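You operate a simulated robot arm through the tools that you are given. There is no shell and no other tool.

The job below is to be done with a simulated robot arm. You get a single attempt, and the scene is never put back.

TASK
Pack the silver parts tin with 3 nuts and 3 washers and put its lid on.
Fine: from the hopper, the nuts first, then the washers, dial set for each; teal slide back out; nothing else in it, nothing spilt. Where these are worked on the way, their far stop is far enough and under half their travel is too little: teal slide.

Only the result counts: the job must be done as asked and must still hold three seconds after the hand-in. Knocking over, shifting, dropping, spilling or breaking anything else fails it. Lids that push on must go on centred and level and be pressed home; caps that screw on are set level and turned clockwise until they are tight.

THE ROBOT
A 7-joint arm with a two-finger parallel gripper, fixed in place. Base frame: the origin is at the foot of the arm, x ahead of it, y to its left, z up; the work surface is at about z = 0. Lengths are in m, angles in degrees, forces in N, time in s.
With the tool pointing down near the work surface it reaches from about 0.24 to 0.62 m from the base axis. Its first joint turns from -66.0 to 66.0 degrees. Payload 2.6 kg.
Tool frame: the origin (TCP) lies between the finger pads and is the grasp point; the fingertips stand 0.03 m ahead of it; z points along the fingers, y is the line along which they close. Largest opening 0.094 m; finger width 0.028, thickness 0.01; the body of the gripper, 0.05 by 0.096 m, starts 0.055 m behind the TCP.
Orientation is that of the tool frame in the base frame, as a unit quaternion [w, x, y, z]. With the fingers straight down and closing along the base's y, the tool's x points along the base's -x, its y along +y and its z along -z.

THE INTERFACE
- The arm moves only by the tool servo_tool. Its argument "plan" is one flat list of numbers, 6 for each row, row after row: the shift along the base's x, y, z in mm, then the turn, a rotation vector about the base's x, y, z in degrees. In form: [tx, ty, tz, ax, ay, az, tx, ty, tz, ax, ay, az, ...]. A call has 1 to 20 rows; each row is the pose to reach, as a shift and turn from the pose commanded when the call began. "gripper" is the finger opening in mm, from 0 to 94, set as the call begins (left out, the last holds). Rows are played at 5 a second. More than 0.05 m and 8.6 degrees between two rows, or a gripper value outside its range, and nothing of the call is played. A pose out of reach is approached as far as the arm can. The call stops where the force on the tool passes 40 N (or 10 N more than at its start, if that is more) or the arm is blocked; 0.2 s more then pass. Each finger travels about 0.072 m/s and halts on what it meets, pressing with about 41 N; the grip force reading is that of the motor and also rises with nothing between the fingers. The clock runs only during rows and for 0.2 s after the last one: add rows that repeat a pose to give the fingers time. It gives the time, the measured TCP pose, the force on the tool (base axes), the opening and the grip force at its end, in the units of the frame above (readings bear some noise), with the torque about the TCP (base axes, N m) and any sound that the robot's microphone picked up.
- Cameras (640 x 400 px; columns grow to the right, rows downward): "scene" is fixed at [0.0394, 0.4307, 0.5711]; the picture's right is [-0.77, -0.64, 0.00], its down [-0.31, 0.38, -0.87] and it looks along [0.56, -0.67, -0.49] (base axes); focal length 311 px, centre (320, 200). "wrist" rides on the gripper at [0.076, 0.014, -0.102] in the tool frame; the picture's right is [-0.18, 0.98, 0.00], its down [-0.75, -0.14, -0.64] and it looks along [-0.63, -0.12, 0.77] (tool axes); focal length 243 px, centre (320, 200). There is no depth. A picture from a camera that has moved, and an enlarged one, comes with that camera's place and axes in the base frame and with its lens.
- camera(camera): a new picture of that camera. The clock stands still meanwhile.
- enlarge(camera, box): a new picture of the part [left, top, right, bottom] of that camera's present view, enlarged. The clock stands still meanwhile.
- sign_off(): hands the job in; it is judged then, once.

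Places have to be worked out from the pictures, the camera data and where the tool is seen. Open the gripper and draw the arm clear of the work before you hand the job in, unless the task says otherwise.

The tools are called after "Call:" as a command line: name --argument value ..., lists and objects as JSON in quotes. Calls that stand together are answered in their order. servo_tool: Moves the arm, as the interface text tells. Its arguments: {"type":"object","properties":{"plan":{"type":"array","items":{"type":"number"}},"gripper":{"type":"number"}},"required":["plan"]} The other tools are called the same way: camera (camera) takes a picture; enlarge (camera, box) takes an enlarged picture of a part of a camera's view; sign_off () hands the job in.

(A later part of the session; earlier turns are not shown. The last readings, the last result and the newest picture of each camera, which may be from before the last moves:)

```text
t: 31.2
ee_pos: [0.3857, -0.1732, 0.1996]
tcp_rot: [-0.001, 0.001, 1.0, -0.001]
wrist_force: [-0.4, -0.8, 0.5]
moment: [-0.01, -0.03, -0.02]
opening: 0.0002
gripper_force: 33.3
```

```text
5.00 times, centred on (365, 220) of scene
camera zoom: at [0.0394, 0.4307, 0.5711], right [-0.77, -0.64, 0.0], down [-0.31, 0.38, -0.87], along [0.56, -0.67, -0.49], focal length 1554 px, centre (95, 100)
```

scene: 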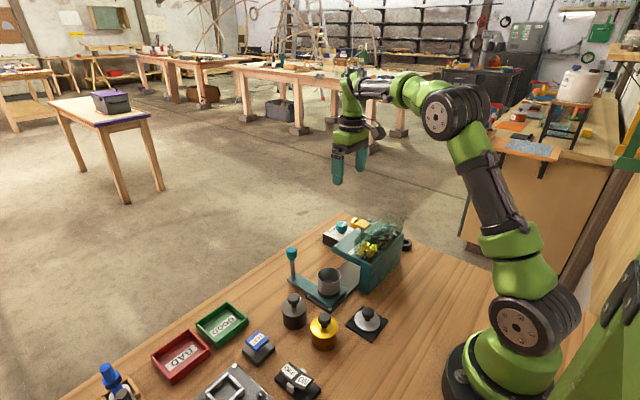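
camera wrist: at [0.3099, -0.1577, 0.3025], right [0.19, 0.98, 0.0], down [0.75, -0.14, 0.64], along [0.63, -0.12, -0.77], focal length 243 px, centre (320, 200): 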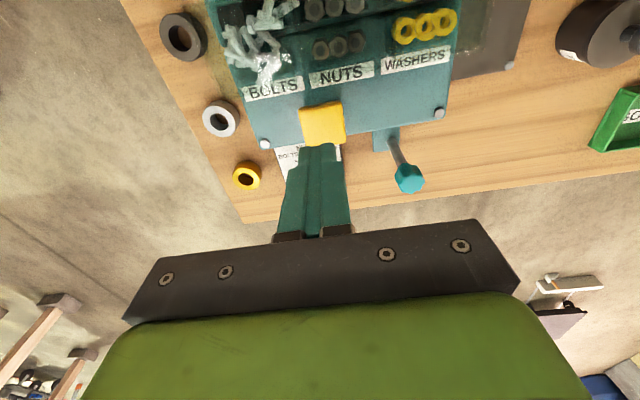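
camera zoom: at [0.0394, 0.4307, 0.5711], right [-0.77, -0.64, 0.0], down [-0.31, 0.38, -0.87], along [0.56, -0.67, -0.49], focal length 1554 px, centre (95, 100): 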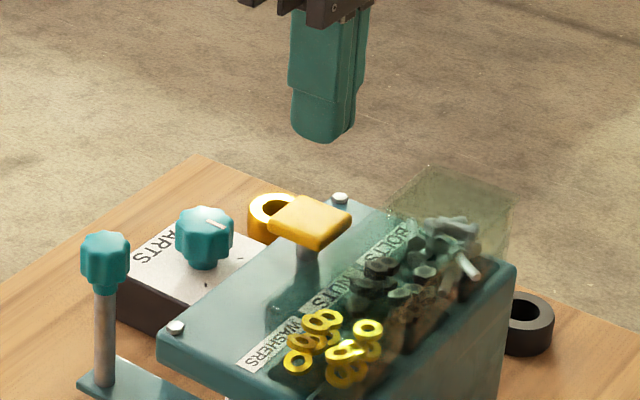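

Button centre refined to ≈(0.389, -0.171), top ≈0.11. I centre over it and descend to just above.

Call:
servo_tool --plan '[3, 2, -20, 0, 0, 0, 3, 2, -40, 0, 0, 0, 3, 2, -47, 0, 0, 0, 3, 2, -47, 0, 0, 0]'

Call:
enlarge --camera "scene" --box '[310, 180, 420, 260]'

Call:
camera --camera "wrist"

```text
t: 32.2
ee_pos: [0.3898, -0.1688, 0.1515]
tcp_rot: [0.0, 0.001, 1.0, -0.001]
wrist_force: [0.7, 0.9, -0.3]
moment: [-0.01, 0.03, -0.03]
opening: 0.0
gripper_force: 33.1
```

```text
5.00 times, centred on (365, 220) of scene
camera zoom: at [0.0394, 0.4307, 0.5711], right [-0.77, -0.64, 0.0], down [-0.31, 0.38, -0.87], along [0.56, -0.67, -0.49], focal length 1554 px, centre (95, 100)
```

zoom: 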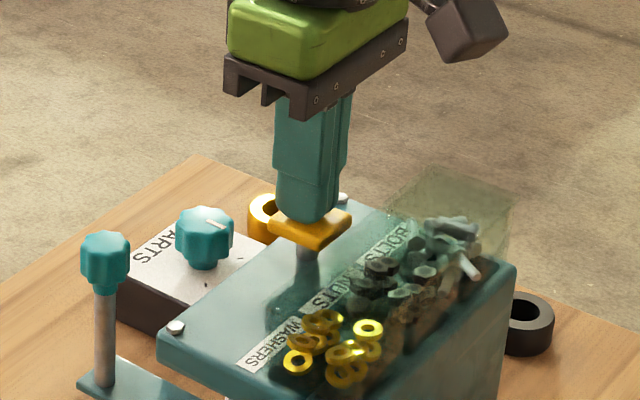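

```text
taken
camera wrist: at [0.3136, -0.1544, 0.2543], right [0.19, 0.98, 0.0], down [0.75, -0.14, 0.64], along [0.63, -0.12, -0.77], focal length 243 px, centre (320, 200)
```

wrist: 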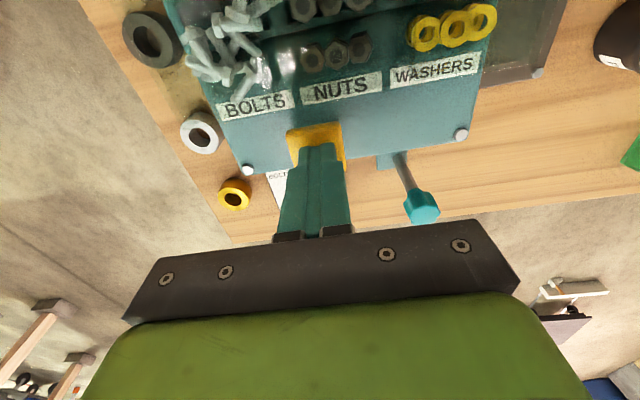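

Fingertips are centred over the button. First press: 2 mm steps down, watching force and sound.

Call:
servo_tool --plan '[-2, -1, -2, 0, 0, 0, -2, -1, -4, 0, 0, 0, -2, -1, -6, 0, 0, 0, -2, -1, -8, 0, 0, 0, -2, -1, -10, 0, 0, 0, -2, -1, -12, 0, 0, 0]'

Call:
enlarge --camera "scene" --box '[310, 180, 420, 260]'

```text
t: 33.6
ee_pos: [0.3868, -0.1699, 0.1395]
tcp_rot: [-0.001, 0.0, 1.0, -0.001]
wrist_force: [1.2, -0.9, 2.4]
moment: [-0.01, -0.02, -0.01]
opening: 0.0
gripper_force: 32.9
heard: click
```

```text
5.00 times, centred on (365, 220) of scene
camera zoom: at [0.0394, 0.4307, 0.5711], right [-0.77, -0.64, 0.0], down [-0.31, 0.38, -0.87], along [0.56, -0.67, -0.49], focal length 1554 px, centre (95, 100)
```

zoom: 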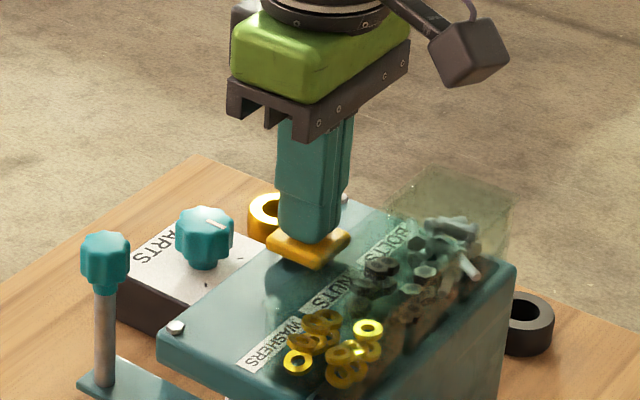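

Heard a click at about 2 N. I raise to release and listen/look for the effect.

Call:
servo_tool --plan '[0, 0, 4, 0, 0, 0, 0, 0, 9, 0, 0, 0, 0, 0, 14, 0, 0, 0, 0, 0, 14, 0, 0, 0, 0, 0, 14, 0, 0, 0, 0, 0, 14, 0, 0, 0]'

Call:
enlarge --camera "scene" --box '[310, 180, 420, 260]'

Call:
enlarge --camera "scene" --box '[310, 230, 400, 300]'

Call:
enlarge --camera "wrist" --box '[170, 0, 510, 170]'

```text
t: 35.0
ee_pos: [0.3878, -0.1699, 0.1541]
tcp_rot: [-0.001, 0.001, 1.0, -0.001]
wrist_force: [-0.2, 0.3, -0.7]
moment: [-0.02, -0.01, 0.0]
opening: 0.0
gripper_force: 33.3
```

```text
5.00 times, centred on (365, 220) of scene
camera zoom: at [0.0394, 0.4307, 0.5711], right [-0.77, -0.64, 0.0], down [-0.31, 0.38, -0.87], along [0.56, -0.67, -0.49], focal length 1554 px, centre (95, 100)
```

zoom: 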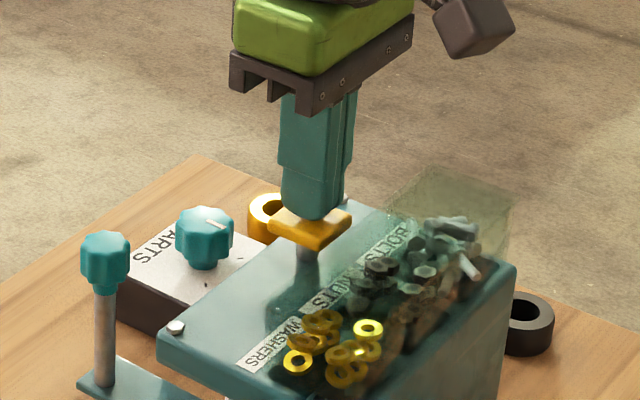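

```text
5.71 times, centred on (355, 265) of scene
camera zoom: at [0.0394, 0.4307, 0.5711], right [-0.77, -0.64, 0.0], down [-0.31, 0.38, -0.87], along [0.56, -0.67, -0.49], focal length 1776 px, centre (120, -171)
```

zoom: 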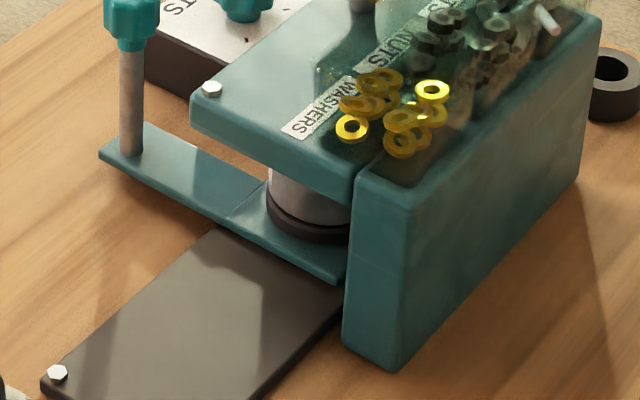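

```text
1.88 times, centred on (340, 85) of wrist
camera zoom: at [0.3113, -0.1558, 0.2567], right [0.19, 0.98, 0.0], down [0.75, -0.14, 0.64], along [0.63, -0.12, -0.77], focal length 457 px, centre (282, 416)
```

zoom: 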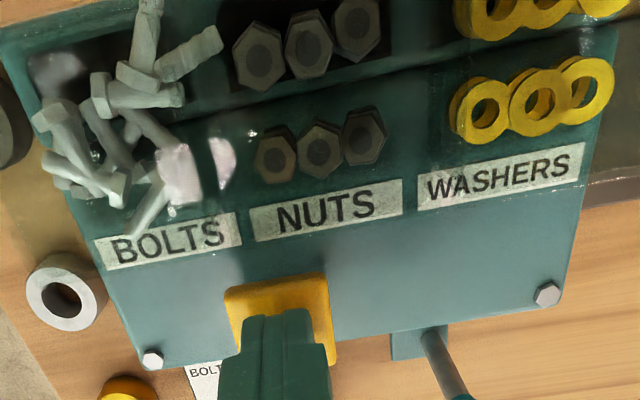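

I compare the nuts in the hopper with the same crop taken at the start to see whether one was delivered.

Call:
enlarge --camera "scene" --box '[310, 205, 420, 274]'

Call:
enlarge --camera "scene" --box '[362, 215, 402, 245]'

```text
5.80 times, centred on (365, 240) of scene
camera zoom: at [0.0394, 0.4307, 0.5711], right [-0.77, -0.64, 0.0], down [-0.31, 0.38, -0.87], along [0.56, -0.67, -0.49], focal length 1802 px, centre (59, -29)
```

zoom: 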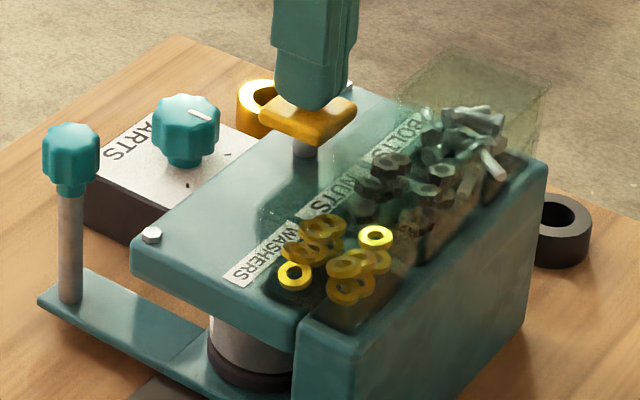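

```text
13.33 times, centred on (382, 230) of scene
camera zoom: at [0.0394, 0.4307, 0.5711], right [-0.77, -0.64, 0.0], down [-0.31, 0.38, -0.87], along [0.56, -0.67, -0.49], focal length 4144 px, centre (-507, -200)
```

zoom: 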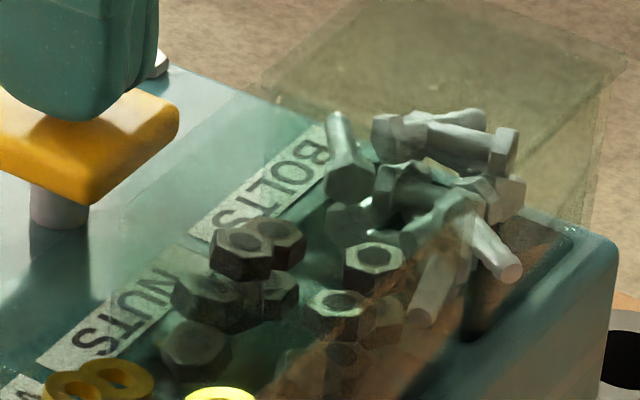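

The hopper contents look decorative, so I can't tell from them. I'll pull the slide out once to verify that one press gave exactly one nut.

Call:
servo_tool --plan '[10, 5, 25, 0, 0, 0, 30, 20, 35, 0, 0, 0, 55, 45, 35, 0, 0, 0, 75, 65, 35, 0, 0, 0, 84, 74, 35, 0, 0, 0, 84, 74, 10, 0, 0, 0, 84, 74, -20, 0, 0, 0, 84, 74, -45, 0, 0, 0, 84, 74, -66, 0, 0, 0, 84, 74, -66, 0, 0, 0]' --gripper 60

Call:
camera --camera "wrist"

```text
t: 37.2
ee_pos: [0.4704, -0.0961, 0.0874]
tcp_rot: [0.0, 0.0, 1.0, -0.001]
wrist_force: [-0.4, -0.3, -0.3]
moment: [-0.02, -0.01, 0.0]
opening: 0.0599
gripper_force: 0.1
```

```text
taken
camera wrist: at [0.3949, -0.0816, 0.1908], right [0.19, 0.98, 0.0], down [0.75, -0.14, 0.64], along [0.63, -0.12, -0.77], focal length 243 px, centre (320, 200)
```

wrist: 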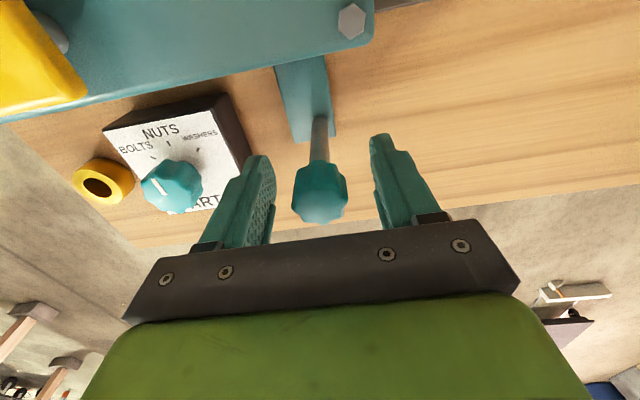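

The handle is centred between the fingers. I grip it and draw the slide out along +y slowly.

Call:
servo_tool --plan '[0, 0, 0, 0, 0, 0, 0, 0, 0, 0, 0, 0, 0, 0, 0, 0, 0, 0, 0, 0, 0, 0, 0, 0]' --gripper 15

Call:
servo_tool --plan '[0, 3, 0, 0, 0, 0, 0, 8, 0, 0, 0, 0, 0, 13, 0, 0, 0, 0, 0, 18, 0, 0, 0, 0, 0, 23, 0, 0, 0, 0, 0, 28, 0, 0, 0, 0, 0, 33, 0, 0, 0, 0, 0, 38, 0, 0, 0, 0, 0, 43, 0, 0, 0, 0, 0, 48, 0, 0, 0, 0, 0, 53, 0, 0, 0, 0, 0, 58, 0, 0, 0, 0, 0, 63, 0, 0, 0, 0, 0, 68, 0, 0, 0, 0, 0, 73, 0, 0, 0, 0, 0, 78, 0, 0, 0, 0, 0, 83, 0, 0, 0, 0, 0, 88, 0, 0, 0, 0, 0, 92, 0, 0, 0, 0, 0, 95, 0, 0, 0, 0]'

Call:
enlarge --camera "scene" --box '[270, 240, 400, 320]'

Call:
camera --camera "wrist"

```text
t: 38.2
ee_pos: [0.4695, -0.0954, 0.0875]
tcp_rot: [-0.002, 0.002, 1.0, -0.001]
wrist_force: [-6.5, 6.7, 1.9]
moment: [-0.03, -0.02, -0.09]
opening: 0.0268
gripper_force: 44.0
```

```text
t: 42.4
ee_pos: [0.4693, -0.0005, 0.0885]
tcp_rot: [-0.005, 0.002, 1.0, 0.0]
wrist_force: [-30.9, -0.6, 12.8]
moment: [-0.05, -0.3, 0.08]
opening: 0.0261
gripper_force: 45.2
```

```text
4.92 times, centred on (335, 280) of scene
camera zoom: at [0.0393, 0.4307, 0.5711], right [-0.77, -0.64, 0.0], down [-0.31, 0.38, -0.87], along [0.56, -0.67, -0.49], focal length 1530 px, centre (246, -194)
```

zoom: 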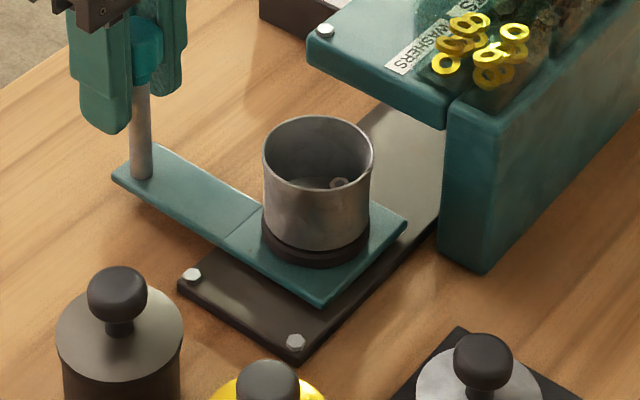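

```text
taken
camera wrist: at [0.3949, 0.0134, 0.1913], right [0.19, 0.98, 0.0], down [0.76, -0.14, 0.64], along [0.62, -0.12, -0.77], focal length 243 px, centre (320, 200)
```

wrist: 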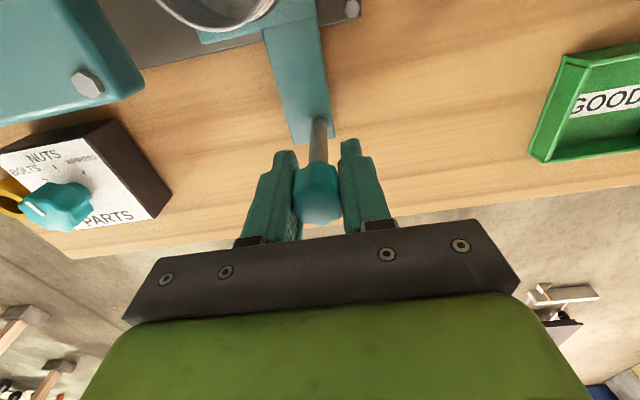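

A nut is visible in the tin. I enlarge to count.

Call:
enlarge --camera "scene" --box '[318, 258, 350, 282]'

```text
16.00 times, centred on (334, 270) of scene
camera zoom: at [0.0393, 0.4307, 0.5711], right [-0.77, -0.64, 0.0], down [-0.31, 0.38, -0.87], along [0.56, -0.67, -0.49], focal length 4973 px, centre (96, -920)
```

zoom: 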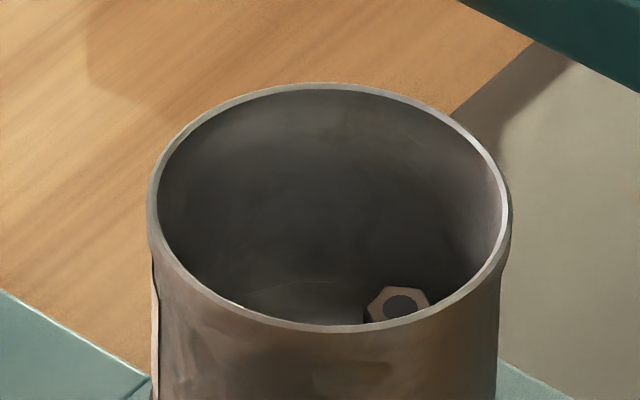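

One nut seen; to rule out a hidden second, I release and look straight into the tin with the wrist camera.

Call:
servo_tool --plan '[0, 0, 0, 0, 0, 0, 0, 0, 0, 0, 0, 0, 0, 0, 30, 0, 0, 0, 0, 0, 65, 0, 0, 0, 0, 0, 100, 0, 0, 0, -40, -8, 112, 0, 0, 0, -80, -16, 112, 0, 0, 0, -109, -20, 112, 0, 0, 0, -109, -20, 112, 0, 0, 0]' --gripper 60

Call:
enlarge --camera "wrist" --box '[240, 40, 400, 160]'

Call:
camera --camera "scene"

```text
t: 44.4
ee_pos: [0.3608, -0.0213, 0.2003]
tcp_rot: [-0.001, 0.001, 1.0, -0.002]
wrist_force: [-0.2, 0.8, -0.1]
moment: [0.0, 0.01, 0.02]
opening: 0.0599
gripper_force: 0.0
```

```text
3.33 times, centred on (320, 100) of wrist
camera zoom: at [0.2852, -0.0071, 0.3025], right [0.19, 0.98, 0.0], down [0.75, -0.14, 0.64], along [0.63, -0.12, -0.77], focal length 809 px, centre (320, 533)
```

zoom: 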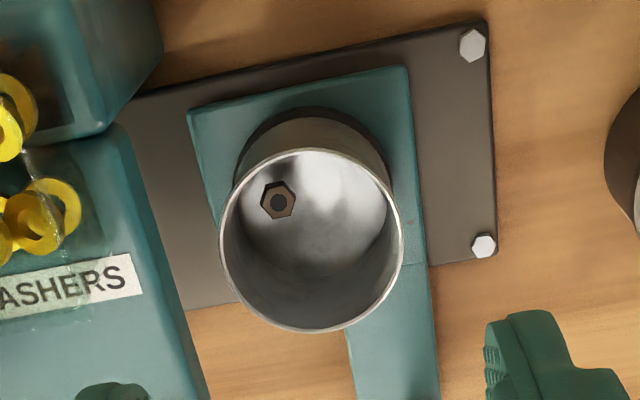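

```text
taken
```

scene: 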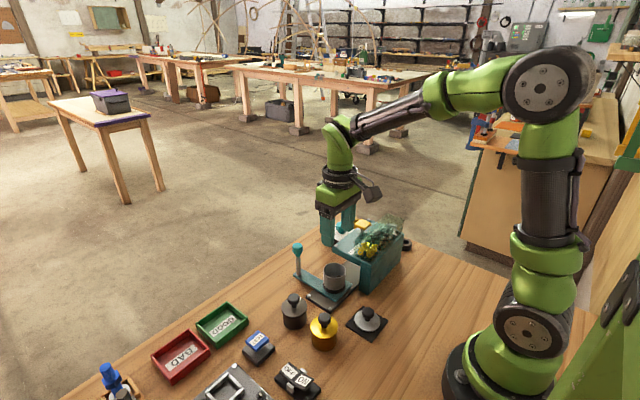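

Exactly one nut per press. I go back to the handle at (0.470, -0.001).

Call:
servo_tool --plan '[30, 6, 0, 0, 0, 0, 65, 12, 0, 0, 0, 0, 95, 18, 0, 0, 0, 0, 109, 20, 0, 0, 0, 0, 109, 20, -12, 0, 0, 0, 109, 20, -45, 0, 0, 0, 109, 20, -80, 0, 0, 0, 109, 20, -113, 0, 0, 0, 109, 20, -113, 0, 0, 0]'

Call:
camera --camera "wrist"

```text
t: 46.4
ee_pos: [0.4707, -0.0025, 0.0869]
tcp_rot: [-0.001, 0.002, 1.0, -0.001]
wrist_force: [0.1, -0.2, -0.1]
moment: [-0.01, 0.02, 0.02]
opening: 0.0599
gripper_force: 0.1
```

```text
taken
camera wrist: at [0.3955, 0.0122, 0.1897], right [0.19, 0.98, 0.0], down [0.75, -0.14, 0.64], along [0.63, -0.12, -0.77], focal length 243 px, centre (320, 200)
```

wrist: 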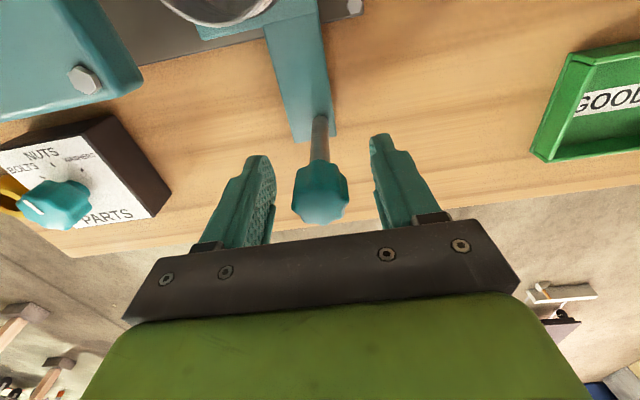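

Centred again. I grip, then push the slide back in; the last few millimetres go in small steps to the stop.

Call:
servo_tool --plan '[0, 0, 0, 0, 0, 0, 0, 0, 0, 0, 0, 0, 0, 0, 0, 0, 0, 0, 0, 0, 0, 0, 0, 0]' --gripper 15

Call:
servo_tool --plan '[0, -3, 0, 0, 0, 0, 0, -8, 0, 0, 0, 0, 0, -13, 0, 0, 0, 0, 0, -18, 0, 0, 0, 0, 0, -23, 0, 0, 0, 0, 0, -28, 0, 0, 0, 0, 0, -33, 0, 0, 0, 0, 0, -38, 0, 0, 0, 0, 0, -43, 0, 0, 0, 0, 0, -48, 0, 0, 0, 0, 0, -53, 0, 0, 0, 0, 0, -58, 0, 0, 0, 0, 0, -63, 0, 0, 0, 0, 0, -68, 0, 0, 0, 0, 0, -73, 0, 0, 0, 0, 0, -78, 0, 0, 0, 0, 0, -83, 0, 0, 0, 0, 0, -87, 0, 0, 0, 0, 0, -90, 0, 0, 0, 0]'

Call:
servo_tool --plan '[0, -2, 0, 0, 0, 0, 0, -4, 0, 0, 0, 0, 0, -6, 0, 0, 0, 0, 0, -8, 0, 0, 0, 0, 0, -10, 0, 0, 0, 0, 0, -12, 0, 0, 0, 0, 0, -14, 0, 0, 0, 0, 0, -16, 0, 0, 0, 0]'

Call:
enlarge --camera "scene" --box '[270, 220, 400, 310]'

```text
t: 47.4
ee_pos: [0.4714, -0.0032, 0.0864]
tcp_rot: [-0.001, 0.0, 1.0, -0.001]
wrist_force: [2.4, 0.7, -4.2]
moment: [0.01, -0.16, -0.05]
opening: 0.0277
gripper_force: 44.8
```

```text
t: 51.4
ee_pos: [0.471, -0.091, 0.0865]
tcp_rot: [0.001, 0.0, 1.0, -0.001]
wrist_force: [-11.5, -1.4, 14.8]
moment: [0.2, -0.16, -0.03]
opening: 0.0276
gripper_force: 44.6
```

```text
t: 52.8
ee_pos: [0.4717, -0.0955, 0.0865]
tcp_rot: [-0.002, -0.001, 1.0, 0.006]
wrist_force: [-3.9, 0.0, 3.0]
moment: [0.1, -0.22, 0.11]
opening: 0.0277
gripper_force: 44.9
stopped in row 6: the force on the tool passed its limit at 41 N (the readings are from after the stop); the commanded pose is now the measured one
```

```text
4.44 times, centred on (335, 265) of scene
camera zoom: at [0.0395, 0.4307, 0.5711], right [-0.77, -0.64, 0.0], down [-0.31, 0.38, -0.87], along [0.56, -0.67, -0.49], focal length 1381 px, centre (253, -89)
```

zoom: 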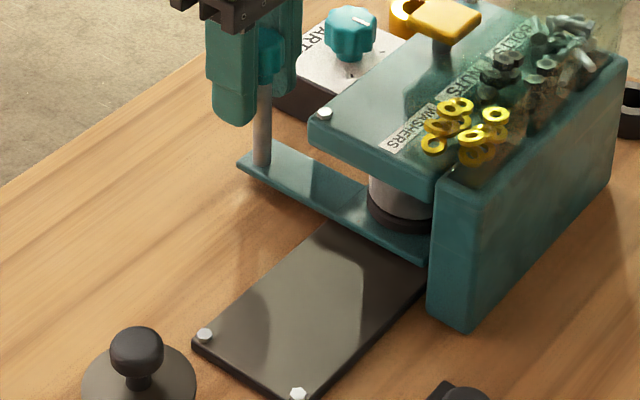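

Back at the far stop. I release, rise and go above the button, then close the fingers there.

Call:
servo_tool --plan '[0, 0, 0, 0, 0, 0, 0, 0, 0, 0, 0, 0, 0, 0, 35, -0.7, 0, 0, 0, 0, 75, -0.7, 0, 0, 0, 0, 110, -0.7, 0, 0, -30, -25, 110, -0.7, 0, 0, -60, -50, 110, -0.7, 0, 0, -84, -74, 110, -0.7, 0, 0, -84, -74, 110, -0.7, 0, 0]' --gripper 60

Call:
servo_tool --plan '[0, 0, 0, 0, 0, 0, 0, 0, 0, 0, 0, 0, 0, 0, 0, 0, 0, 0, 0, 0, 0, 0, 0, 0, 0, 0, -20, 0, 0, 0, 0, 0, -42, 0, 0, 0, 0, 0, -42, 0, 0, 0]' --gripper 0

Call:
enlarge --camera "scene" --box '[310, 180, 420, 260]'

```text
t: 54.8
ee_pos: [0.3852, -0.1696, 0.1979]
tcp_rot: [-0.002, -0.001, 1.0, -0.001]
wrist_force: [-0.6, 0.1, 0.4]
moment: [0.02, -0.02, -0.02]
opening: 0.06
gripper_force: 0.1
```

```text
t: 56.4
ee_pos: [0.3867, -0.1697, 0.1549]
tcp_rot: [-0.003, -0.001, 1.0, -0.001]
wrist_force: [-0.2, 0.7, -0.9]
moment: [-0.01, 0.01, -0.01]
opening: 0.0
gripper_force: 32.9
```

```text
5.00 times, centred on (365, 220) of scene
camera zoom: at [0.0394, 0.4307, 0.5711], right [-0.77, -0.64, 0.0], down [-0.31, 0.38, -0.87], along [0.56, -0.67, -0.49], focal length 1554 px, centre (95, 100)
```

zoom: 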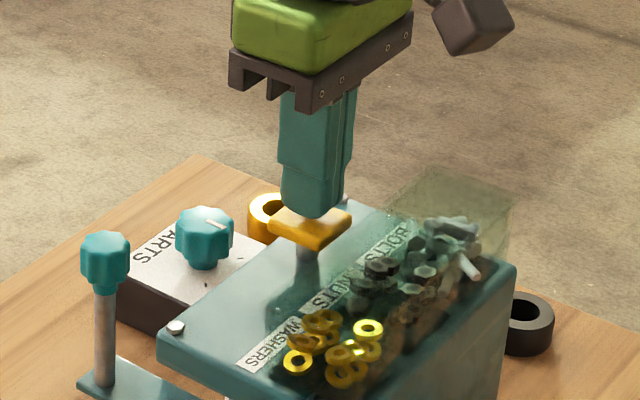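

Second nut: same press depth (z≈0.1393) and a full release in one call.

Call:
servo_tool --plan '[0, 0, -3, 0, 0, 0, 0, 0, -6, 0, 0, 0, 0, 0, -8, 0, 0, 0, 0, 0, -10, 0, 0, 0, 0, 0, -12, 0, 0, 0, 0, 0, -14, 0, 0, 0, 0, 0, -16, 0, 0, 0, 0, 0, -16, 0, 0, 0, 0, 0, -10, 0, 0, 0, 0, 0, -5, 0, 0, 0, 0, 0, 0, 0, 0, 0, 0, 0, 0, 0, 0, 0, 0, 0, 0, 0, 0, 0]'

```text
t: 59.1
ee_pos: [0.3867, -0.1692, 0.1547]
tcp_rot: [-0.003, -0.001, 1.0, -0.002]
wrist_force: [-0.1, 0.2, 0.1]
moment: [0.02, -0.03, 0.03]
opening: 0.0
gripper_force: 32.4
heard: click
```

One click heard. Third nut: the same press again.

Call:
servo_tool --plan '[0, 0, -3, 0, 0, 0, 0, 0, -6, 0, 0, 0, 0, 0, -8, 0, 0, 0, 0, 0, -10, 0, 0, 0, 0, 0, -12, 0, 0, 0, 0, 0, -14, 0, 0, 0, 0, 0, -16, 0, 0, 0, 0, 0, -16, 0, 0, 0, 0, 0, -10, 0, 0, 0, 0, 0, -5, 0, 0, 0, 0, 0, 0, 0, 0, 0, 0, 0, 0, 0, 0, 0, 0, 0, 0, 0, 0, 0]'

Call:
enlarge --camera "scene" --box '[290, 200, 420, 290]'

```text
t: 62.0
ee_pos: [0.3868, -0.1699, 0.1547]
tcp_rot: [-0.003, -0.001, 1.0, -0.001]
wrist_force: [0.6, -0.4, 0.2]
moment: [0.02, 0.01, -0.01]
opening: 0.0
gripper_force: 32.7
heard: click
```

```text
4.44 times, centred on (355, 245) of scene
camera zoom: at [0.0394, 0.4307, 0.5711], right [-0.77, -0.64, 0.0], down [-0.31, 0.38, -0.87], along [0.56, -0.67, -0.49], focal length 1381 px, centre (164, 0)
```

zoom: 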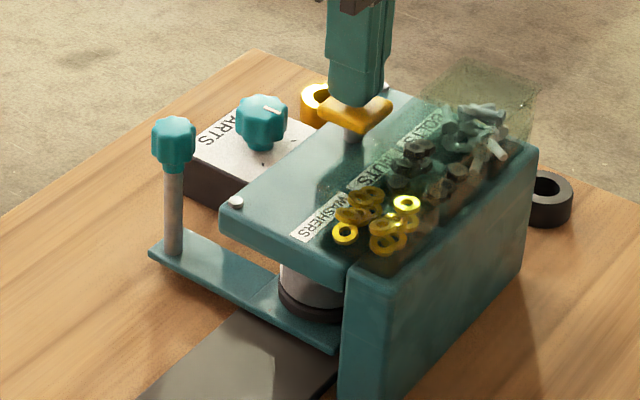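

Two further single clicks. Because the order matters, I verify three nuts before switching to washers: back to the handle.

Call:
servo_tool --plan '[10, 5, 25, 0, 0, 0, 30, 20, 35, 0, 0, 0, 55, 45, 35, 0, 0, 0, 75, 65, 35, 0, 0, 0, 84, 74, 35, 0, 0, 0, 84, 74, 10, 0, 0, 0, 84, 74, -20, 0, 0, 0, 84, 74, -45, 0, 0, 0, 84, 74, -67, 0, 0, 0, 84, 74, -67, 0, 0, 0]' --gripper 60

Call:
camera --camera "wrist"

```text
t: 64.2
ee_pos: [0.4686, -0.0954, 0.0874]
tcp_rot: [-0.003, 0.0, 1.0, -0.001]
wrist_force: [0.1, 0.5, -0.4]
moment: [0.0, 0.03, -0.01]
opening: 0.0598
gripper_force: 0.1
```

```text
taken
camera wrist: at [0.3941, -0.0812, 0.191], right [0.18, 0.98, 0.0], down [0.76, -0.14, 0.64], along [0.63, -0.12, -0.77], focal length 243 px, centre (320, 200)
```

wrist: 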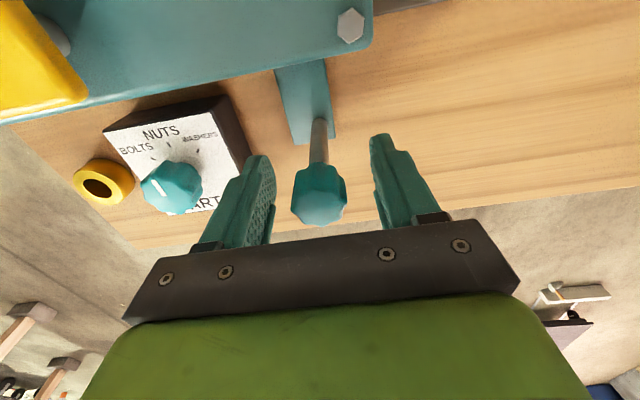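

I grip and draw the slide out slowly, then release and look into the tin from above.

Call:
servo_tool --plan '[0, 0, 0, 0, 0, 0, 0, 0, 0, 0, 0, 0, 0, 0, 0, 0, 0, 0, 0, 0, 0, 0, 0, 0]' --gripper 15

Call:
servo_tool --plan '[0, 3, 0, 0, 0, 0, 0, 8, 0, 0, 0, 0, 0, 13, 0, 0, 0, 0, 0, 18, 0, 0, 0, 0, 0, 23, 0, 0, 0, 0, 0, 28, 0, 0, 0, 0, 0, 33, 0, 0, 0, 0, 0, 38, 0, 0, 0, 0, 0, 43, 0, 0, 0, 0, 0, 48, 0, 0, 0, 0, 0, 53, 0, 0, 0, 0, 0, 58, 0, 0, 0, 0, 0, 63, 0, 0, 0, 0, 0, 68, 0, 0, 0, 0, 0, 73, 0, 0, 0, 0, 0, 78, 0, 0, 0, 0, 0, 83, 0, 0, 0, 0, 0, 88, 0, 0, 0, 0, 0, 92, 0, 0, 0, 0, 0, 95, 0, 0, 0, 0]'

Call:
servo_tool --plan '[0, 0, 0, 0, 0, 0, 0, 0, 0, 0, 0, 0, 0, 0, 30, 0, 0, 0, 0, 0, 65, 0, 0, 0, 0, 0, 100, 0, 0, 0, -40, -8, 112, 0, 0, 0, -80, -16, 112, 0, 0, 0, -109, -20, 112, 0, 0, 0, -109, -20, 112, 0, 0, 0]' --gripper 60

Call:
enlarge --camera "wrist" --box '[240, 40, 400, 160]'

```text
t: 65.2
ee_pos: [0.4692, -0.0949, 0.0888]
tcp_rot: [-0.003, -0.001, 1.0, -0.002]
wrist_force: [-6.8, 2.7, 2.8]
moment: [-0.01, 0.01, -0.02]
opening: 0.0256
gripper_force: 44.8
```

```text
t: 66.3
ee_pos: [0.4689, -0.0772, 0.089]
tcp_rot: [-0.007, 0.002, 1.0, -0.001]
wrist_force: [-5.6, 0.3, 4.0]
moment: [0.01, 0.1, -0.01]
opening: 0.0249
gripper_force: 44.9
stopped in row 5: the force on the tool passed its limit at 40 N (the readings are from after the stop); the commanded pose is now the measured one
```

```text
t: 68.3
ee_pos: [0.3603, -0.0953, 0.2009]
tcp_rot: [-0.007, 0.001, 1.0, 0.0]
wrist_force: [0.3, -0.2, -0.6]
moment: [-0.03, 0.04, -0.01]
opening: 0.0599
gripper_force: 0.1
```

```text
3.33 times, centred on (320, 100) of wrist
camera zoom: at [0.285, -0.0822, 0.3045], right [0.19, 0.98, 0.0], down [0.76, -0.14, 0.63], along [0.62, -0.12, -0.78], focal length 809 px, centre (320, 533)
```

zoom: 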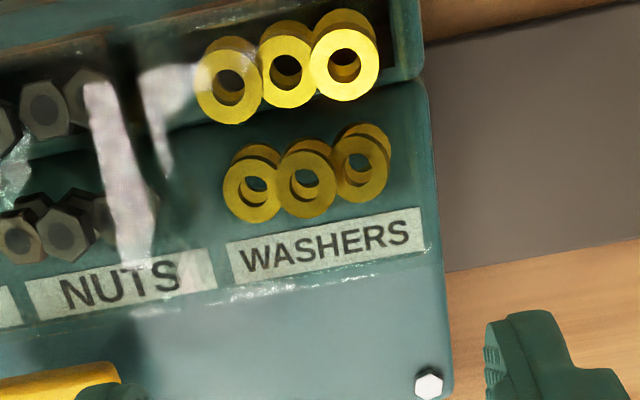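

The pull stopped early from sideways load (the tool was ~2 mm off in x), so the slide is only ~18 mm out. I check the scene, and return to the handle at (0.472, -0.077), straightening the tool.

Call:
enlarge --camera "scene" --box '[270, 220, 400, 310]'

Call:
servo_tool --plan '[30, 5, 0, 0, -0.4, 0, 65, 10, 0, 0, -0.8, 0, 95, 15, 0, 0, -0.8, 0, 112, 18, 0, 0, -0.8, 0, 112, 18, -12, 0, -0.8, 0, 112, 18, -45, 0, -0.8, 0, 112, 18, -70, 0, -0.8, 0, 112, 18, -70, 0, -0.8, 0]'

Call:
camera --camera "wrist"

```text
4.44 times, centred on (335, 265) of scene
camera zoom: at [0.0394, 0.4307, 0.5711], right [-0.77, -0.64, 0.0], down [-0.31, 0.38, -0.87], along [0.56, -0.67, -0.49], focal length 1381 px, centre (253, -89)
```

zoom: 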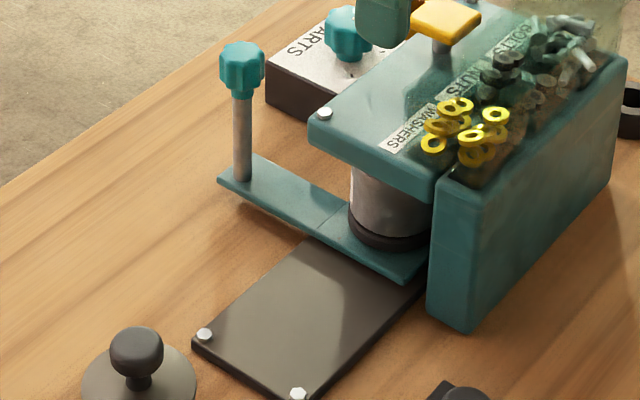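

```text
t: 70.1
ee_pos: [0.473, -0.0803, 0.1302]
tcp_rot: [0.0, 0.001, 1.0, -0.001]
wrist_force: [-0.3, -0.7, 0.3]
moment: [0.01, 0.0, -0.03]
opening: 0.06
gripper_force: 0.1
```

```text
taken
camera wrist: at [0.3963, -0.0651, 0.2318], right [0.19, 0.98, 0.0], down [0.75, -0.14, 0.64], along [0.63, -0.12, -0.77], focal length 243 px, centre (320, 200)
```

wrist: 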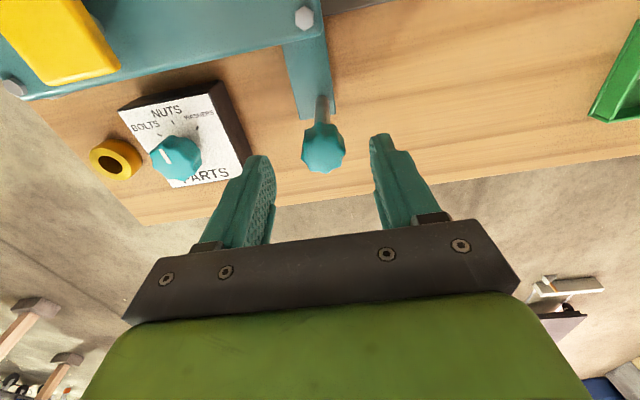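

I descend around the knob, then use a loose cage (34 mm opening, knob ≈28 mm) rather than a tight grip so no sideways load builds up.

Call:
servo_tool --plan '[-2, 3, -20, 0, 0, 0, -2, 3, -43, 0, 0, 0, -2, 3, -43, 0, 0, 0]'

Call:
servo_tool --plan '[0, 0, 0, 0, 0, 0, 0, 0, 0, 0, 0, 0, 0, 0, 0, 0, 0, 0]' --gripper 34

Call:
enlarge --camera "scene" --box '[270, 210, 400, 300]'

```text
t: 70.9
ee_pos: [0.4703, -0.0762, 0.0876]
tcp_rot: [0.0, 0.0, 1.0, 0.0]
wrist_force: [0.0, 0.0, -0.7]
moment: [-0.01, -0.03, 0.0]
opening: 0.06
gripper_force: 0.0
```

```text
t: 71.7
ee_pos: [0.4701, -0.0761, 0.0862]
tcp_rot: [0.0, 0.0, 1.0, 0.001]
wrist_force: [-0.3, 0.9, -0.5]
moment: [-0.01, -0.02, -0.02]
opening: 0.034
gripper_force: 0.1
```

```text
4.44 times, centred on (335, 255) of scene
camera zoom: at [0.0394, 0.4307, 0.5711], right [-0.77, -0.64, 0.0], down [-0.31, 0.38, -0.87], along [0.56, -0.67, -0.49], focal length 1381 px, centre (253, -44)
```

zoom: 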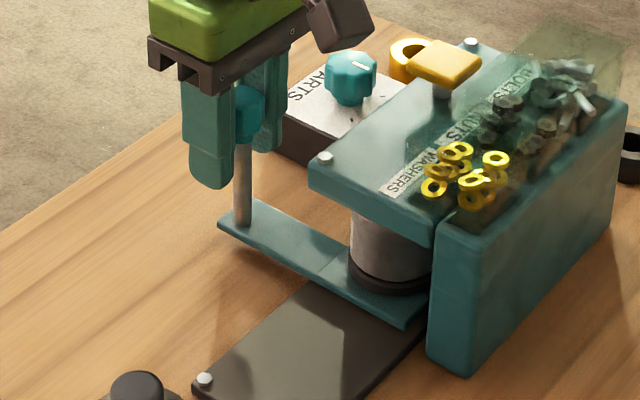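

Caged with no contact force. I draw the slide +y by about 75 mm slowly.

Call:
servo_tool --plan '[0, 3, 0, 0, 0, 0, 0, 6, 0, 0, 0, 0, 0, 10, 0, 0, 0, 0, 0, 15, 0, 0, 0, 0, 0, 20, 0, 0, 0, 0, 0, 25, 0, 0, 0, 0, 0, 30, 0, 0, 0, 0, 0, 35, 0, 0, 0, 0, 0, 40, 0, 0, 0, 0, 0, 45, 0, 0, 0, 0, 0, 50, 0, 0, 0, 0, 0, 55, 0, 0, 0, 0, 0, 60, 0, 0, 0, 0, 0, 65, 0, 0, 0, 0, 0, 70, 0, 0, 0, 0, 0, 74, 0, 0, 0, 0, 0, 77, 0, 0, 0, 0]'

Call:
enlarge --camera "scene" --box '[270, 220, 400, 310]'

```text
t: 75.3
ee_pos: [0.4699, 0.0004, 0.0861]
tcp_rot: [0.0, 0.0, 1.0, 0.0]
wrist_force: [0.0, 0.1, 0.1]
moment: [0.02, -0.01, 0.03]
opening: 0.0345
gripper_force: 0.5
```

```text
4.44 times, centred on (335, 265) of scene
camera zoom: at [0.0394, 0.4307, 0.5711], right [-0.77, -0.64, 0.0], down [-0.31, 0.38, -0.87], along [0.56, -0.67, -0.49], focal length 1381 px, centre (253, -89)
```

zoom: 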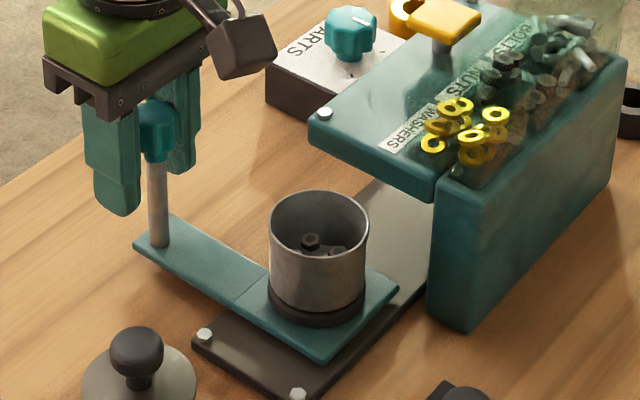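

Caging works with no side load. Now I open, rise and look into the tin from above.

Call:
servo_tool --plan '[0, 0, 0, 0, 0, 0, 0, 0, 0, 0, 0, 0, 0, 0, 30, 0, 0, 0, 0, 0, 65, 0, 0, 0, 0, 0, 100, 0, 0, 0, -40, -8, 114, 0, 0, 0, -80, -16, 114, 0, 0, 0, -109, -20, 114, 0, 0, 0, -109, -20, 114, 0, 0, 0]' --gripper 60

Call:
enlarge --camera "wrist" --box '[270, 60, 370, 135]'

```text
t: 77.3
ee_pos: [0.3625, -0.0189, 0.2013]
tcp_rot: [0.0, 0.0, 1.0, 0.0]
wrist_force: [0.3, 0.4, 0.4]
moment: [0.0, 0.0, -0.02]
opening: 0.0599
gripper_force: 0.0
```

```text
5.33 times, centred on (320, 98) of wrist
camera zoom: at [0.2867, -0.0038, 0.3029], right [0.19, 0.98, 0.0], down [0.75, -0.14, 0.64], along [0.63, -0.12, -0.77], focal length 1294 px, centre (320, 747)
```

zoom: 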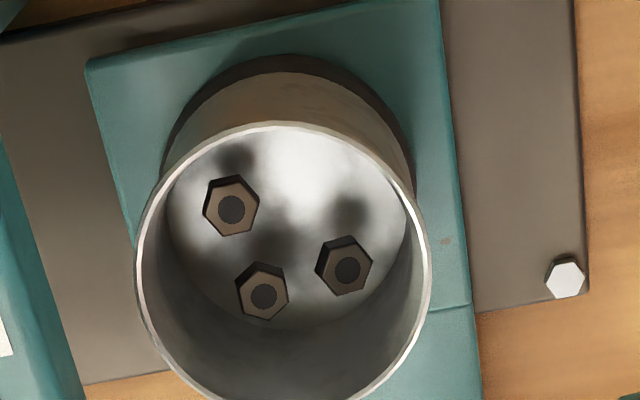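

Exactly three nuts. Now I set the dial for washers: I go above the knob with the tool turned +49° (same grasp as when I released it).

Call:
servo_tool --plan '[25, -38, 0, 0, 0, 0, 50, -76, 0, 0, 0, 0, 75, -114, 0, 0, 0, 8, 100, -150, 0, 0, 0, 16, 114, -181, 0, 0, 0, 24, 114, -181, -20, 0, 0, 32, 114, -181, -40, 0, 0, 40, 114, -181, -60, 0, 0, 48, 114, -181, -85, 0, 0, 49, 114, -181, -85, 0, 0, 49]'

Call:
camera --camera "wrist"

Call:
enlarge --camera "scene" --box '[270, 190, 400, 280]'

```text
t: 79.5
ee_pos: [0.4743, -0.198, 0.1152]
tcp_rot: [0.0, -0.414, 0.91, 0.0]
wrist_force: [-0.6, 0.2, 1.4]
moment: [-0.01, -0.01, -0.02]
opening: 0.0601
gripper_force: 0.0
```

```text
taken
camera wrist: at [0.4137, -0.2459, 0.2179], right [-0.62, 0.78, 0.0], down [0.6, 0.48, 0.64], along [0.5, 0.4, -0.77], focal length 243 px, centre (320, 200)
```

wrist: 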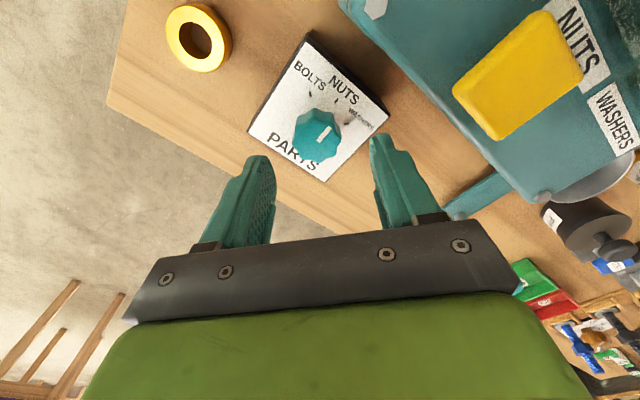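

```text
4.44 times, centred on (335, 235) of scene
camera zoom: at [0.0394, 0.4307, 0.5711], right [-0.77, -0.64, 0.0], down [-0.31, 0.38, -0.87], along [0.56, -0.67, -0.49], focal length 1381 px, centre (253, 44)
```

zoom: 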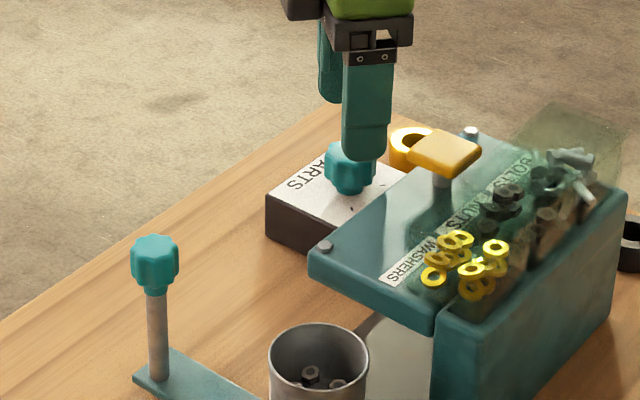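

Clear on both sides. I lower to the knob and close (command stays at that pose).

Call:
servo_tool --plan '[2, -2, -14, 0, 0, 0, 2, -2, -28, 0, 0, 0, 2, -2, -42, 0, 0, 0, 2, -2, -42, 0, 0, 0]'

Call:
servo_tool --plan '[0, 0, 0, 0, 0, 0, 0, 0, 0, 0, 0, 0, 0, 0, 0, 0, 0, 0, 0, 0, 0, 0, 0, 0]' --gripper 20

```text
t: 80.5
ee_pos: [0.4768, -0.199, 0.0732]
tcp_rot: [0.0, -0.414, 0.91, 0.001]
wrist_force: [0.2, -0.5, 0.4]
moment: [0.0, -0.02, 0.0]
opening: 0.0601
gripper_force: 0.1
```

```text
t: 81.5
ee_pos: [0.4767, -0.1998, 0.0738]
tcp_rot: [-0.001, -0.414, 0.91, 0.001]
wrist_force: [-8.5, 4.0, 3.4]
moment: [0.19, 0.16, 0.02]
opening: 0.0324
gripper_force: 45.1
```

Gripped at 32.4 mm. I turn it -49° back to WASHERS.

Call:
servo_tool --plan '[0, 0, 0, 0, 0, -6, 0, 0, 0, 0, 0, -12, 0, 0, 0, 0, 0, -18, 0, 0, 0, 0, 0, -24, 0, 0, 0, 0, 0, -30, 0, 0, 0, 0, 0, -36, 0, 0, 0, 0, 0, -42, 0, 0, 0, 0, 0, -48, 0, 0, 0, 0, 0, -49, 0, 0, 0, 0, 0, -49]'

Call:
camera --camera "wrist"

```text
t: 83.7
ee_pos: [0.4757, -0.2008, 0.073]
tcp_rot: [0.0, 0.002, 1.0, 0.001]
wrist_force: [-15.5, 13.9, 8.1]
moment: [0.31, 0.26, -0.05]
opening: 0.0324
gripper_force: 44.6
```

```text
taken
camera wrist: at [0.4011, -0.1861, 0.1767], right [0.19, 0.98, 0.0], down [0.75, -0.15, 0.64], along [0.63, -0.12, -0.77], focal length 243 px, centre (320, 200)
```

wrist: 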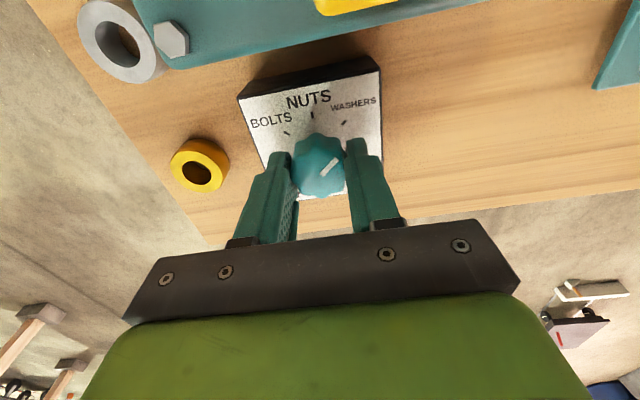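

The pointer faces WASHERS. I open, rise and confirm it from above.

Call:
servo_tool --plan '[0, 0, 0, 0, 0, 0, 0, 0, 0, 0, 0, 0, 0, 0, 0, 0, 0, 0, 0, 0, 30, 0, 0, 0, 0, 0, 60, 0, 0, 0, 0, 0, 90, 0, 0, 0, 0, 0, 90, 0, 0, 0]' --gripper 60

Call:
enlarge --camera "wrist" --box '[240, 60, 400, 160]'

```text
t: 85.3
ee_pos: [0.4771, -0.2023, 0.1639]
tcp_rot: [0.0, 0.001, 1.0, 0.0]
wrist_force: [-0.4, 0.3, -0.2]
moment: [0.01, 0.02, 0.0]
opening: 0.0601
gripper_force: 0.0
```

```text
4.00 times, centred on (320, 110) of wrist
camera zoom: at [0.4013, -0.1877, 0.2669], right [0.19, 0.98, 0.0], down [0.75, -0.14, 0.64], along [0.63, -0.12, -0.77], focal length 970 px, centre (320, 560)
```

zoom: 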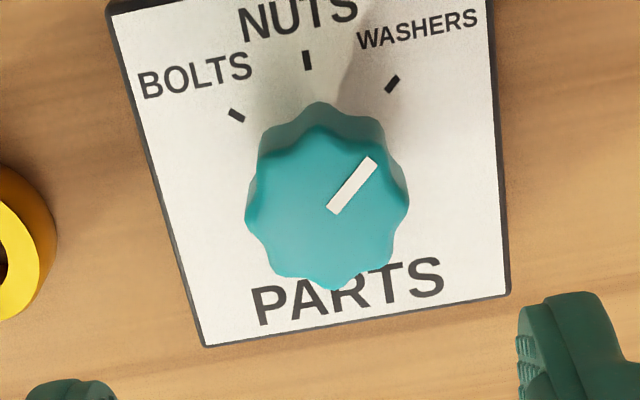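

The dial is on WASHERS as at the start. I return to the slide handle at (0.470, -0.003).

Call:
servo_tool --plan '[0, 40, 10, 0, 0, 0, -3, 80, 10, 0, 0, 0, -6, 120, 10, 0, 0, 0, -7, 160, 10, 0, 0, 0, -7, 199, 10, 0, 0, 0, -7, 199, -20, 0, 0, 0, -7, 199, -50, 0, 0, 0, -7, 199, -77, 0, 0, 0, -7, 199, -77, 0, 0, 0]'

Call:
camera --camera "wrist"

```text
t: 87.3
ee_pos: [0.4711, -0.0024, 0.0874]
tcp_rot: [0.0, 0.0, 1.0, 0.0]
wrist_force: [0.8, 0.0, -0.2]
moment: [0.01, 0.02, 0.05]
opening: 0.0601
gripper_force: 0.2
```

```text
taken
camera wrist: at [0.3945, 0.012, 0.1902], right [0.19, 0.98, 0.0], down [0.75, -0.14, 0.64], along [0.63, -0.12, -0.77], focal length 243 px, centre (320, 200)
```

wrist: 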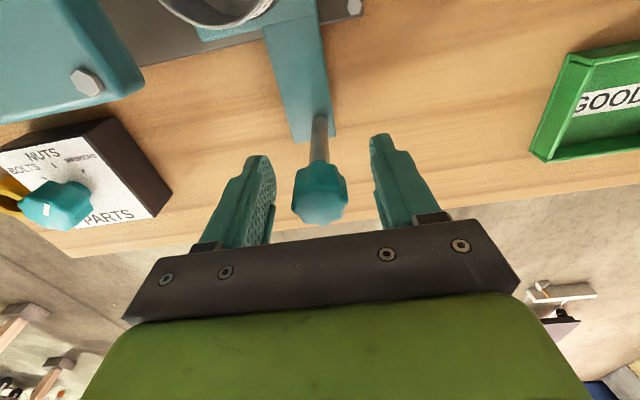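

I cage the knob at 34 mm and push the slide in gently, keeping a small-step finish to the stop.

Call:
servo_tool --plan '[0, 0, 0, 0, 0, 0, 0, 0, 0, 0, 0, 0, 0, 0, 0, 0, 0, 0, 0, -3, 0, 0, 0, 0, 0, -6, 0, 0, 0, 0, 0, -10, 0, 0, 0, 0, 0, -15, 0, 0, 0, 0, 0, -20, 0, 0, 0, 0, 0, -25, 0, 0, 0, 0, 0, -30, 0, 0, 0, 0, 0, -35, 0, 0, 0, 0, 0, -40, 0, 0, 0, 0, 0, -45, 0, 0, 0, 0, 0, -50, 0, 0, 0, 0, 0, -55, 0, 0, 0, 0, 0, -60, 0, 0, 0, 0, 0, -65, 0, 0, 0, 0, 0, -70, 0, 0, 0, 0, 0, -75, 0, 0, 0, 0, 0, -80, 0, 0, 0, 0]' --gripper 34

Call:
servo_tool --plan '[0, -4, 0, 0, 0, 0, 0, -8, 0, 0, 0, 0, 0, -11, 0, 0, 0, 0, 0, -13, 0, 0, 0, 0, 0, -15, 0, 0, 0, 0, 0, -17, 0, 0, 0, 0, 0, -19, 0, 0, 0, 0, 0, -21, 0, 0, 0, 0, 0, -23, 0, 0, 0, 0, 0, -25, 0, 0, 0, 0, 0, -27, 0, 0, 0, 0]'

Call:
enlarge --camera "scene" --box '[270, 210, 400, 300]'

```text
t: 91.5
ee_pos: [0.4702, -0.0844, 0.0865]
tcp_rot: [0.0, 0.001, 1.0, 0.0]
wrist_force: [-1.5, 0.1, 0.6]
moment: [-0.03, 0.03, -0.02]
opening: 0.0345
gripper_force: 0.2
```

```text
t: 93.9
ee_pos: [0.4696, -0.1068, 0.0858]
tcp_rot: [-0.001, 0.0, 1.0, 0.002]
wrist_force: [-9.6, 23.8, 1.6]
moment: [-0.18, 0.05, 0.02]
opening: 0.0477
gripper_force: 12.4
```

```text
4.44 times, centred on (335, 255) of scene
camera zoom: at [0.0394, 0.4308, 0.5711], right [-0.77, -0.64, 0.0], down [-0.31, 0.38, -0.87], along [0.56, -0.67, -0.49], focal length 1381 px, centre (253, -44)
```

zoom: 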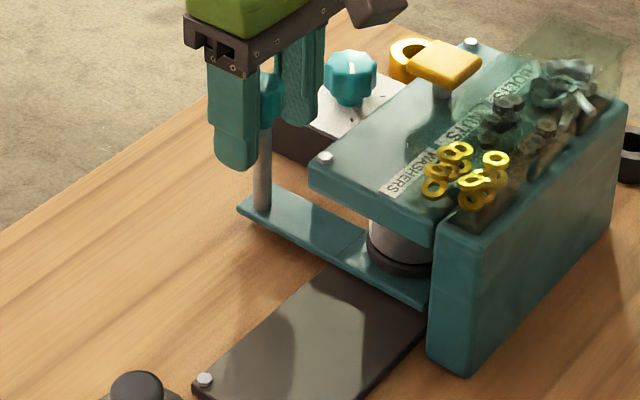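

The slide is at its stop (24 N). I open, back off and go above the button.

Call:
servo_tool --plan '[0, 6, 0, 0, 0, 0, 0, 11, 0, 0, 0, 0, 0, 11, 0, 0, 0, 0, 0, 11, 35, 0, 0, 0, 0, 11, 75, 0, 0, 0, 0, 11, 110, 0, 0, 0, -30, -15, 110, 0, 0, 0, -60, -40, 110, 0, 0, 0, -83, -63, 110, 0, 0, 0, -83, -63, 110, 0, 0, 0]' --gripper 60

Call:
servo_tool --plan '[0, 0, 0, 0, 0, 0, 0, 0, 0, 0, 0, 0, 0, 0, 0, 0, 0, 0, 0, 0, 0, 0, 0, 0, 0, 0, -20, 0, 0, 0, 0, 0, -41, 0, 0, 0, 0, 0, -41, 0, 0, 0]' --gripper 0

Call:
enlarge --camera "scene" --box '[290, 190, 420, 280]'

```text
t: 96.1
ee_pos: [0.3854, -0.1726, 0.1963]
tcp_rot: [0.0, 0.0, 1.0, 0.0]
wrist_force: [0.4, -0.5, -0.5]
moment: [0.02, 0.01, 0.02]
opening: 0.0598
gripper_force: 0.1
```

```text
t: 97.7
ee_pos: [0.3867, -0.1735, 0.1545]
tcp_rot: [0.0, 0.001, 1.0, 0.0]
wrist_force: [-0.3, -0.1, -1.0]
moment: [0.0, 0.0, -0.02]
opening: 0.0001
gripper_force: 33.0
```

```text
4.44 times, centred on (355, 235) of scene
camera zoom: at [0.0394, 0.4307, 0.5711], right [-0.77, -0.64, 0.0], down [-0.31, 0.38, -0.87], along [0.56, -0.67, -0.49], focal length 1381 px, centre (164, 44)
```

zoom: 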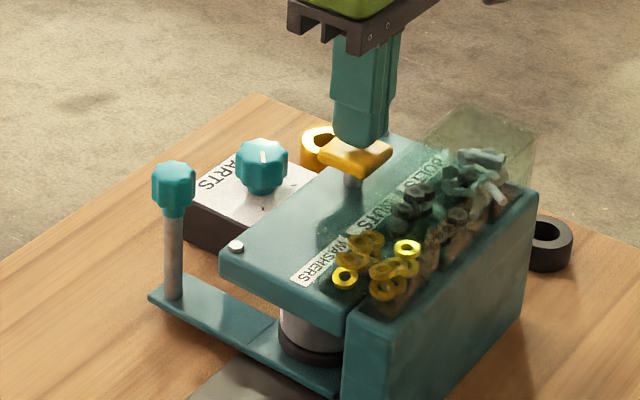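

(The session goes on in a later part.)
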